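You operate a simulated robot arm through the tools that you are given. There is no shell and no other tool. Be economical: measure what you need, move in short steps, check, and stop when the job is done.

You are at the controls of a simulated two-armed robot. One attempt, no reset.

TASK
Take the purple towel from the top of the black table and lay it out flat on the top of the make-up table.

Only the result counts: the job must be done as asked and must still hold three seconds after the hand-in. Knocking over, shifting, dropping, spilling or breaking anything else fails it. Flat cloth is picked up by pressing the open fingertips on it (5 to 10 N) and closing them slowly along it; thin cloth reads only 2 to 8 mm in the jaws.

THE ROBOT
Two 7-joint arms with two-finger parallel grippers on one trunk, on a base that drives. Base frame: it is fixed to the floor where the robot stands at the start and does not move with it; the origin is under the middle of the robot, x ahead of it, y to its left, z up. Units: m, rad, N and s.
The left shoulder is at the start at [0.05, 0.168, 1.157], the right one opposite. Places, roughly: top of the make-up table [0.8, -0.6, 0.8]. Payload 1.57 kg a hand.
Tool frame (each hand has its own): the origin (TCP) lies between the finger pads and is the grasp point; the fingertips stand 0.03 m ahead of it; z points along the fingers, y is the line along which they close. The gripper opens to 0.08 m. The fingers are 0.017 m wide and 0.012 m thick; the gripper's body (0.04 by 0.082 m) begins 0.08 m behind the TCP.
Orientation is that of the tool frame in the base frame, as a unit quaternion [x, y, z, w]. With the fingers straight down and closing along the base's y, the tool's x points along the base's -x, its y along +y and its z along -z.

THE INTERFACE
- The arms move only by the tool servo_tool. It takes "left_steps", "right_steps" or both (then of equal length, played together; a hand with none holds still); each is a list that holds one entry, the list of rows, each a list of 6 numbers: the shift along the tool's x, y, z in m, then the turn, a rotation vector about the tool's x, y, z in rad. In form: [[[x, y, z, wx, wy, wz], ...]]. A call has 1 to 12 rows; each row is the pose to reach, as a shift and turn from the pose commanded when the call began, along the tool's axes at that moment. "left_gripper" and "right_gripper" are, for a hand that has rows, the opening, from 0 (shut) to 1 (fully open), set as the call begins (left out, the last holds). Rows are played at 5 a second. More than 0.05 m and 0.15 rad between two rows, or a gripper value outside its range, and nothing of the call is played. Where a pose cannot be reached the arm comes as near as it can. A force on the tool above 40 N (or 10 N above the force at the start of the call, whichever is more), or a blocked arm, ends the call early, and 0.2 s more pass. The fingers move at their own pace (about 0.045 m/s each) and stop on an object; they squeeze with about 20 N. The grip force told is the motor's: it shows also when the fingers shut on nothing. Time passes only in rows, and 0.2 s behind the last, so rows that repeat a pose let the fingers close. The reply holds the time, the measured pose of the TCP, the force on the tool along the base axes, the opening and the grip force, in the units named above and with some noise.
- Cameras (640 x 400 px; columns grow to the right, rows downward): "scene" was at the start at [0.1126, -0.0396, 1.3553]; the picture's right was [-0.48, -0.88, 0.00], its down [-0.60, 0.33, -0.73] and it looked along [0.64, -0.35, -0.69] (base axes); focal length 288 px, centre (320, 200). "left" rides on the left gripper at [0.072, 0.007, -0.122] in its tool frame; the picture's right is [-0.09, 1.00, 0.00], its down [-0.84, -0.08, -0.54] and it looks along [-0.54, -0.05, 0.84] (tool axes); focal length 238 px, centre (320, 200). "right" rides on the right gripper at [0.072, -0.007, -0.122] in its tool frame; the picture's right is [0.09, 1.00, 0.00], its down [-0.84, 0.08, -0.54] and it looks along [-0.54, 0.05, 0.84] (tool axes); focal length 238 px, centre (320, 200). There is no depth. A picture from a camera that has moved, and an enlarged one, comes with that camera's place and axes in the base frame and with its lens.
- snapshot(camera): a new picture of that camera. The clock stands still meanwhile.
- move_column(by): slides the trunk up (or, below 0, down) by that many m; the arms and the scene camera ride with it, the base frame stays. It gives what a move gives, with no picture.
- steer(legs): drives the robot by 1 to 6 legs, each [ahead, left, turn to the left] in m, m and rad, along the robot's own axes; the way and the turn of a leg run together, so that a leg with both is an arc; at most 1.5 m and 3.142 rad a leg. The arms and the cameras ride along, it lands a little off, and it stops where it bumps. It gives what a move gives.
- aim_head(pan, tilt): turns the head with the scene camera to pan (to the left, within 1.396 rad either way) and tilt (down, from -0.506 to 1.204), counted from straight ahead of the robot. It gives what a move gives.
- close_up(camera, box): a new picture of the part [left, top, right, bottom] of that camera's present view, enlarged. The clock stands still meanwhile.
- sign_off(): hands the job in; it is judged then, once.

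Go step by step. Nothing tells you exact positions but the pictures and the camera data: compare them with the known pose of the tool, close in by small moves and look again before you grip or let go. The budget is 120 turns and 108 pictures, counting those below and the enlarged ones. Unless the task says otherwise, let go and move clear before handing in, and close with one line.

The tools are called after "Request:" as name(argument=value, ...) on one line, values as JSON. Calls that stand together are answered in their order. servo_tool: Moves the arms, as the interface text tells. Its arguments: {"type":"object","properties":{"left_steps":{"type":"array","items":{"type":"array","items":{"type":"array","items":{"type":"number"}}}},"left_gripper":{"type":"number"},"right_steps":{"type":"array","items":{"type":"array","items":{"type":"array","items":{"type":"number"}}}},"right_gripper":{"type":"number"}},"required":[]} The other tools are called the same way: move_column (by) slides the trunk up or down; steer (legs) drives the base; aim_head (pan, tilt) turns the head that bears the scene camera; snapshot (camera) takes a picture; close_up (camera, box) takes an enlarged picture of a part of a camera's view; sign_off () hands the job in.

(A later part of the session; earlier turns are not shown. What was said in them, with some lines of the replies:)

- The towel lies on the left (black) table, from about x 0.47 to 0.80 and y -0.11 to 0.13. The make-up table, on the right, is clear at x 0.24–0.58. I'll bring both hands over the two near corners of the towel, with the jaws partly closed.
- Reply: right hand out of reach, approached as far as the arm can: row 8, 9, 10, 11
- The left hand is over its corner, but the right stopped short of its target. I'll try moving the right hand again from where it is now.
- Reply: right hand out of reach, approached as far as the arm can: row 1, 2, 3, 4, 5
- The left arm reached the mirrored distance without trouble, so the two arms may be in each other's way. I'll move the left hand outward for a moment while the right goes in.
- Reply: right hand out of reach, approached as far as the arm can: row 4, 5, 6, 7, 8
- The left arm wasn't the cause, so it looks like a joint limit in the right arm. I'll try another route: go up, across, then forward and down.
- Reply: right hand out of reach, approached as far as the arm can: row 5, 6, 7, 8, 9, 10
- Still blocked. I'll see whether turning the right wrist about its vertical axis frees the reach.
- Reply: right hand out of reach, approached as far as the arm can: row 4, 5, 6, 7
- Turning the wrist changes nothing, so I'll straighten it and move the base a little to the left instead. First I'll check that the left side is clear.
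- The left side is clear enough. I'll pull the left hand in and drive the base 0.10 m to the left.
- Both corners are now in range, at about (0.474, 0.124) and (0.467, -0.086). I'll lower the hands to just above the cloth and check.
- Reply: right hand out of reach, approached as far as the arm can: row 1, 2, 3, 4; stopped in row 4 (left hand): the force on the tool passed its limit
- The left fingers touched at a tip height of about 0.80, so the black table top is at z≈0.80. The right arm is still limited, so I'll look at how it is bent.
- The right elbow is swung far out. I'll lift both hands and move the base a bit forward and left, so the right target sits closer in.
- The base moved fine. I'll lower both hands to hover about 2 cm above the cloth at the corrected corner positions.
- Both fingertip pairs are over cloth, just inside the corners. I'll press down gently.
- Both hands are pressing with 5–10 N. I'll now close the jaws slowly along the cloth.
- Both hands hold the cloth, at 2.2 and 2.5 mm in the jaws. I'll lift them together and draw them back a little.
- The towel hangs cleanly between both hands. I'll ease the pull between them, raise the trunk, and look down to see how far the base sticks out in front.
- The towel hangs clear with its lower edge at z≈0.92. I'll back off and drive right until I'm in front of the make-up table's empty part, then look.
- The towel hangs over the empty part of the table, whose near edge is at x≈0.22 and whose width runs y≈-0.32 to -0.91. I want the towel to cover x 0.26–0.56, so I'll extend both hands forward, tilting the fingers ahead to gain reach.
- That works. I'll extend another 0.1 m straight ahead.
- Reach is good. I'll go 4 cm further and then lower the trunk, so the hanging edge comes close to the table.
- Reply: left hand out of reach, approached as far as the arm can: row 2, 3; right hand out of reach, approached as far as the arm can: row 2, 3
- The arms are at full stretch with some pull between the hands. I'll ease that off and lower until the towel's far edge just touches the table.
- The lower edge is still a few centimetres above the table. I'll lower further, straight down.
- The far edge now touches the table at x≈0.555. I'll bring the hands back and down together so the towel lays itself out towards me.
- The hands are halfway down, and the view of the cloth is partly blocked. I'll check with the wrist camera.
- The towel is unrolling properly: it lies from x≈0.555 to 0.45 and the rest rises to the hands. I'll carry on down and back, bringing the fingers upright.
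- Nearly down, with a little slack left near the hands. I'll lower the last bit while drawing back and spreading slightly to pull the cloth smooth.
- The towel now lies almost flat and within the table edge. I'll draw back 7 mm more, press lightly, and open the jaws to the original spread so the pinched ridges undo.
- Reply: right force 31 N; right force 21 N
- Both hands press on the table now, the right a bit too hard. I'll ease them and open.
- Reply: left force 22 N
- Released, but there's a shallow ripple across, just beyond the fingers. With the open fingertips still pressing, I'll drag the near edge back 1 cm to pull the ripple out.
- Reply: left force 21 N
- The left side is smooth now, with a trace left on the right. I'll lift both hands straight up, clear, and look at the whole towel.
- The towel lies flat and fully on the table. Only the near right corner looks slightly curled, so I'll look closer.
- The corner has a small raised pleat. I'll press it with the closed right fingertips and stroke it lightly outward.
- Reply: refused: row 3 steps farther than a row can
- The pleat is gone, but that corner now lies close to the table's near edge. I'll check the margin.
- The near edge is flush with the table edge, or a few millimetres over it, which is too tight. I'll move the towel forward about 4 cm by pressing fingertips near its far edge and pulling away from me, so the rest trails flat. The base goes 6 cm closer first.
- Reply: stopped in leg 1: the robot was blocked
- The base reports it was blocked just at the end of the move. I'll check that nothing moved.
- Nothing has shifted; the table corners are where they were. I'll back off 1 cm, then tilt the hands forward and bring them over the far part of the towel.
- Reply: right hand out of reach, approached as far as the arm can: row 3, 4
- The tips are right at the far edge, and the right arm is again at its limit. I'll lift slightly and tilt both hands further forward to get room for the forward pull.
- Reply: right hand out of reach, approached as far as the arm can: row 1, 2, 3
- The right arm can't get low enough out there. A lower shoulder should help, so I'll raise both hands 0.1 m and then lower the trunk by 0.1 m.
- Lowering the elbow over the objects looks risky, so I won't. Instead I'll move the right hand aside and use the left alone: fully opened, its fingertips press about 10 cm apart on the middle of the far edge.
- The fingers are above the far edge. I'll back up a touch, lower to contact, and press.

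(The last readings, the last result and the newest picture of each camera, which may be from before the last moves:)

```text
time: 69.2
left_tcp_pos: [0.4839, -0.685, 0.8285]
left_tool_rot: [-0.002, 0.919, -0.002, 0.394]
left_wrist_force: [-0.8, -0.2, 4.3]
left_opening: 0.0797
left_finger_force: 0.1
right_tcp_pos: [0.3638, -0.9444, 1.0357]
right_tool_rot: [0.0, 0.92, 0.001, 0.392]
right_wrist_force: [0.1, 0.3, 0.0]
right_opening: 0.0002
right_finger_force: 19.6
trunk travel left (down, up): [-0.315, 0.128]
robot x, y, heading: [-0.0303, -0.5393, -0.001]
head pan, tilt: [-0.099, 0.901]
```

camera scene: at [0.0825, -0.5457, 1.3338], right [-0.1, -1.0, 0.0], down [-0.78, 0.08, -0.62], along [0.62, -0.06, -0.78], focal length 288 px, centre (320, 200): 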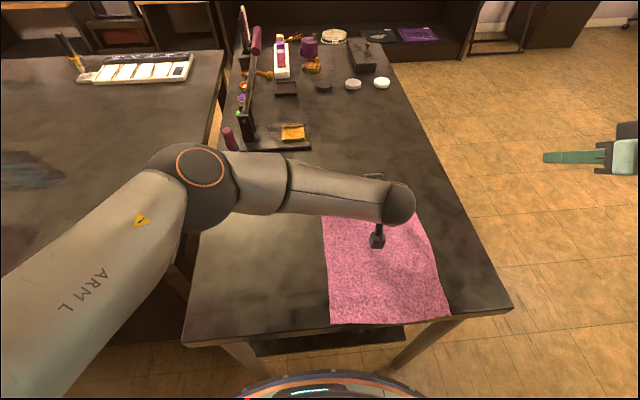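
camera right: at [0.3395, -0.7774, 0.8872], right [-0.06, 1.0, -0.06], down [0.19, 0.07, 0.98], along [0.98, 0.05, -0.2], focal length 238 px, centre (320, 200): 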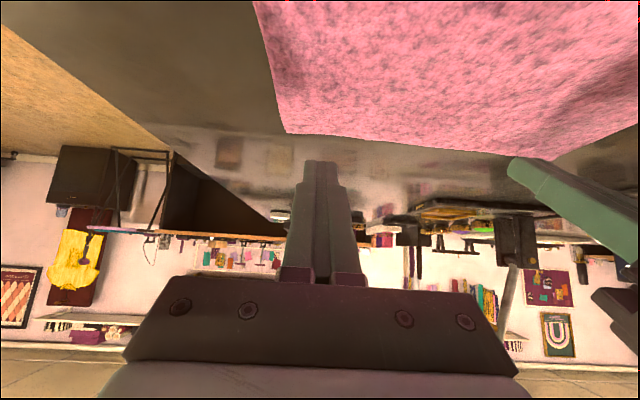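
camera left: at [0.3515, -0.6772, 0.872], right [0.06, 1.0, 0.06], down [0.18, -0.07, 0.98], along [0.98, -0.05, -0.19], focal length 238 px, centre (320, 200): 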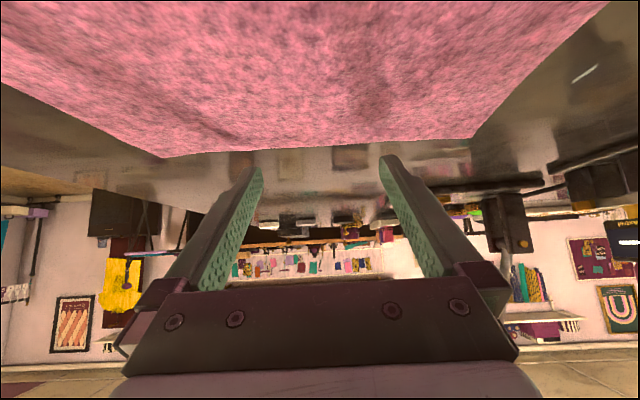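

Request:
servo_tool(left_steps=[[[0.0009, 0, 0.0009, 0, 0, 0], [-0.0025, 0, 0.0045, 0, 0, 0], [-0.006, 0, 0.0081, 0, 0, 0], [-0.0095, 0, 0.0117, 0, 0, 0], [-0.013, 0, 0.0153, 0, 0, 0], [-0.0163, 0, 0.019, 0, 0, 0], [-0.0198, 0, 0.0226, 0, 0, 0], [-0.0233, 0, 0.0262, 0, 0, 0], [-0.0233, 0, 0.0262, 0, 0, 0]]])

Request:
snapshot(camera="scene")

Request:
snapshot(camera="left")

```text
time: 71.2
left_tcp_pos: [0.5174, -0.685, 0.8289]
left_tool_rot: [-0.003, 0.919, -0.002, 0.395]
left_wrist_force: [-2.3, 0.3, 12.7]
left_opening: 0.08
left_finger_force: 0.0
right_tcp_pos: [0.3623, -0.9443, 1.0355]
right_tool_rot: [0.0, 0.92, 0.001, 0.391]
right_wrist_force: [-0.5, 0.7, 0.1]
right_opening: 0.0002
right_finger_force: 20.1
trunk travel left (down, up): [-0.315, 0.128]
robot x, y, heading: [-0.0329, -0.5357, 0.003]
head pan, tilt: [-0.099, 0.901]
```

```text
59 pictures are left
camera scene: at [0.0811, -0.5455, 1.334], right [-0.1, -1.0, 0.0], down [-0.78, 0.08, -0.62], along [0.62, -0.06, -0.78], focal length 288 px, centre (320, 200)
```

scene: 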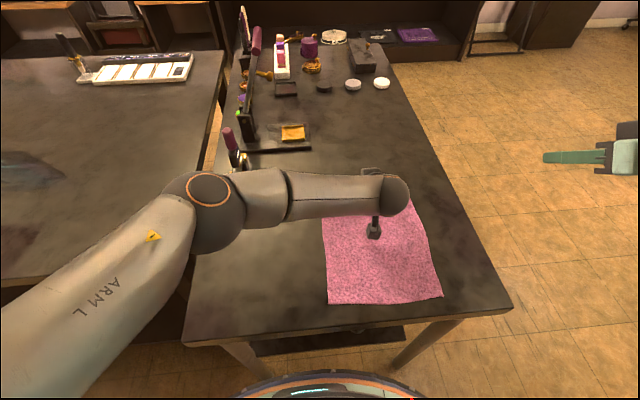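

```text
58 pictures are left
camera left: at [0.3778, -0.6783, 0.8605], right [0.06, 1.0, 0.06], down [0.18, -0.07, 0.98], along [0.98, -0.05, -0.19], focal length 238 px, centre (320, 200)
```

left: 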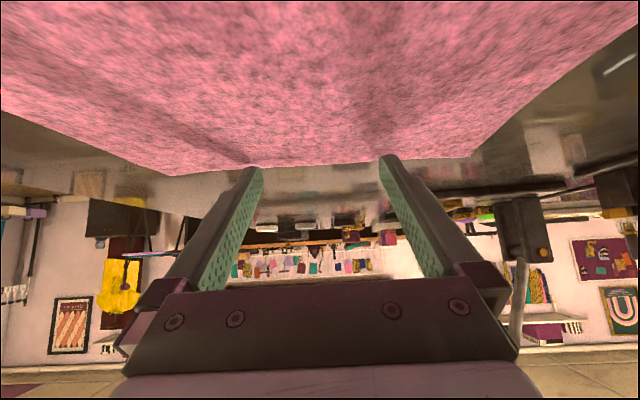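

The whole towel slid forward about 3 cm and trailed flat, leaving a clear margin at the near edge. I'll lift the left hand straight up and pull it back clear.

Request:
servo_tool(left_steps=[[[-0.0145, 0, -0.0138, 0, 0, 0], [-0.036, 0, -0.0345, 0, 0, 0], [-0.058, 0, -0.055, 0, 0, 0], [-0.08, 0, -0.076, 0, 0, 0], [-0.062, 0.02, -0.096, 0, 0, 0], [-0.04, 0.05, -0.118, 0, 0, 0], [-0.018, 0.08, -0.14, 0, 0, 0], [0.004, 0.1, -0.163, 0, 0, 0], [0.026, 0.12, -0.186, 0, 0, 0], [0.046, 0.14, -0.207, 0, 0, 0]]])

Request:
snapshot(camera="scene")

Request:
close_up(camera="scene", box=[290, 170, 470, 330])

```text
time: 73.4
left_tcp_pos: [0.3364, -0.5438, 0.9359]
left_tool_rot: [-0.003, 0.919, -0.002, 0.394]
left_wrist_force: [0.8, -0.8, -0.6]
left_opening: 0.0799
left_finger_force: 0.1
right_tcp_pos: [0.3634, -0.9445, 1.0346]
right_tool_rot: [0.001, 0.92, 0.001, 0.391]
right_wrist_force: [0.2, 0.5, 0.2]
right_opening: 0.0001
right_finger_force: 20.3
trunk travel left (down, up): [-0.315, 0.128]
robot x, y, heading: [-0.0365, -0.5364, -0.004]
head pan, tilt: [-0.099, 0.901]
```

```text
57 pictures are left
camera scene: at [0.0824, -0.5456, 1.3338], right [-0.1, -1.0, 0.0], down [-0.78, 0.08, -0.62], along [0.62, -0.06, -0.78], focal length 288 px, centre (320, 200)
```

scene: 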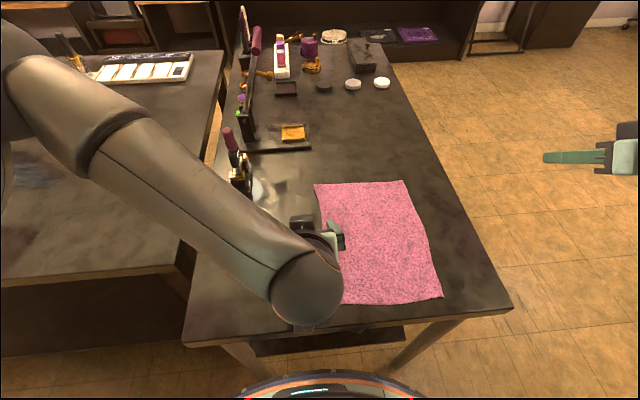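

```text
2.50 times, centred on (380, 250) of scene
camera zoom: at [0.0824, -0.5456, 1.3338], right [-0.1, -1.0, 0.0], down [-0.78, 0.08, -0.62], along [0.62, -0.06, -0.78], focal length 719 px, centre (170, 75)
```

zoom: 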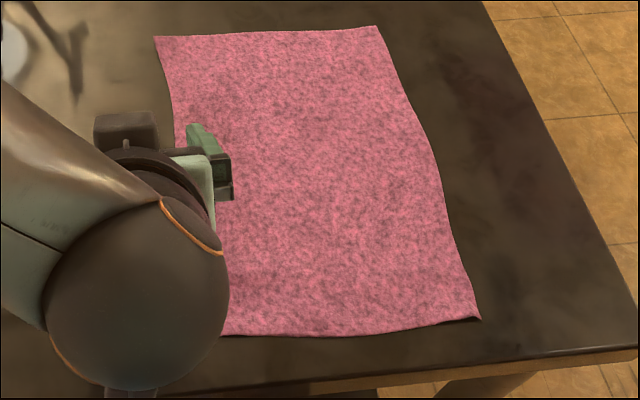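

The towel lies flat with margin on every side, and the objects look untouched. I'll raise the trunk so the hands are well clear and take one last look.

Request:
move_column(by=0.12)

Request:
steer(legs=[[-0.2, 0, 0]])

Request:
snapshot(camera="scene")

```text
time: 74.9
left_tcp_pos: [0.3379, -0.5439, 1.0549]
left_tool_rot: [-0.002, 0.919, -0.003, 0.394]
left_wrist_force: [0.1, -0.1, 0.5]
left_opening: 0.0801
left_finger_force: 0.0
right_tcp_pos: [0.3626, -0.9448, 1.155]
right_tool_rot: [0.0, 0.92, 0.002, 0.392]
right_wrist_force: [0.7, 0.0, -0.1]
right_opening: 0.0
right_finger_force: 19.5
trunk travel left (down, up): [-0.435, 0.008]
robot x, y, heading: [-0.033, -0.5427, 0.001]
head pan, tilt: [-0.099, 0.901]
```

```text
time: 76.5
left_tcp_pos: [0.135, -0.5444, 1.0554]
left_tool_rot: [-0.003, 0.919, -0.002, 0.394]
left_wrist_force: [0.5, 0.0, 0.3]
left_opening: 0.08
left_finger_force: 0.0
right_tcp_pos: [0.1625, -0.9454, 1.1559]
right_tool_rot: [-0.001, 0.92, 0.002, 0.391]
right_wrist_force: [-0.3, 0.0, 0.4]
right_opening: 0.0003
right_finger_force: 19.7
trunk travel left (down, up): [-0.435, 0.008]
robot x, y, heading: [-0.2333, -0.5369, 0.006]
head pan, tilt: [-0.099, 0.901]
```

```text
55 pictures are left
camera scene: at [-0.1198, -0.5459, 1.4539], right [-0.1, -1.0, 0.0], down [-0.78, 0.08, -0.62], along [0.62, -0.06, -0.78], focal length 288 px, centre (320, 200)
```

scene: 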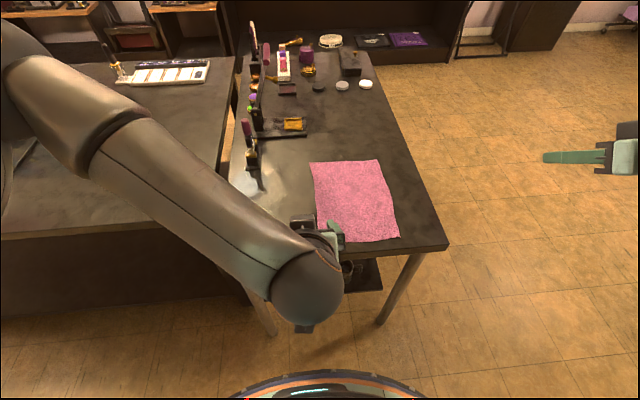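

The towel lies flat on the make-up table, the hands are clear and everything else is in place, so I'm handing in.

Request:
sign_off()

```text
The job is handed in.
```

I took the purple towel off the black table and laid it out flat on the make-up table. It sits fully on the table top, and I saw nothing else moved.
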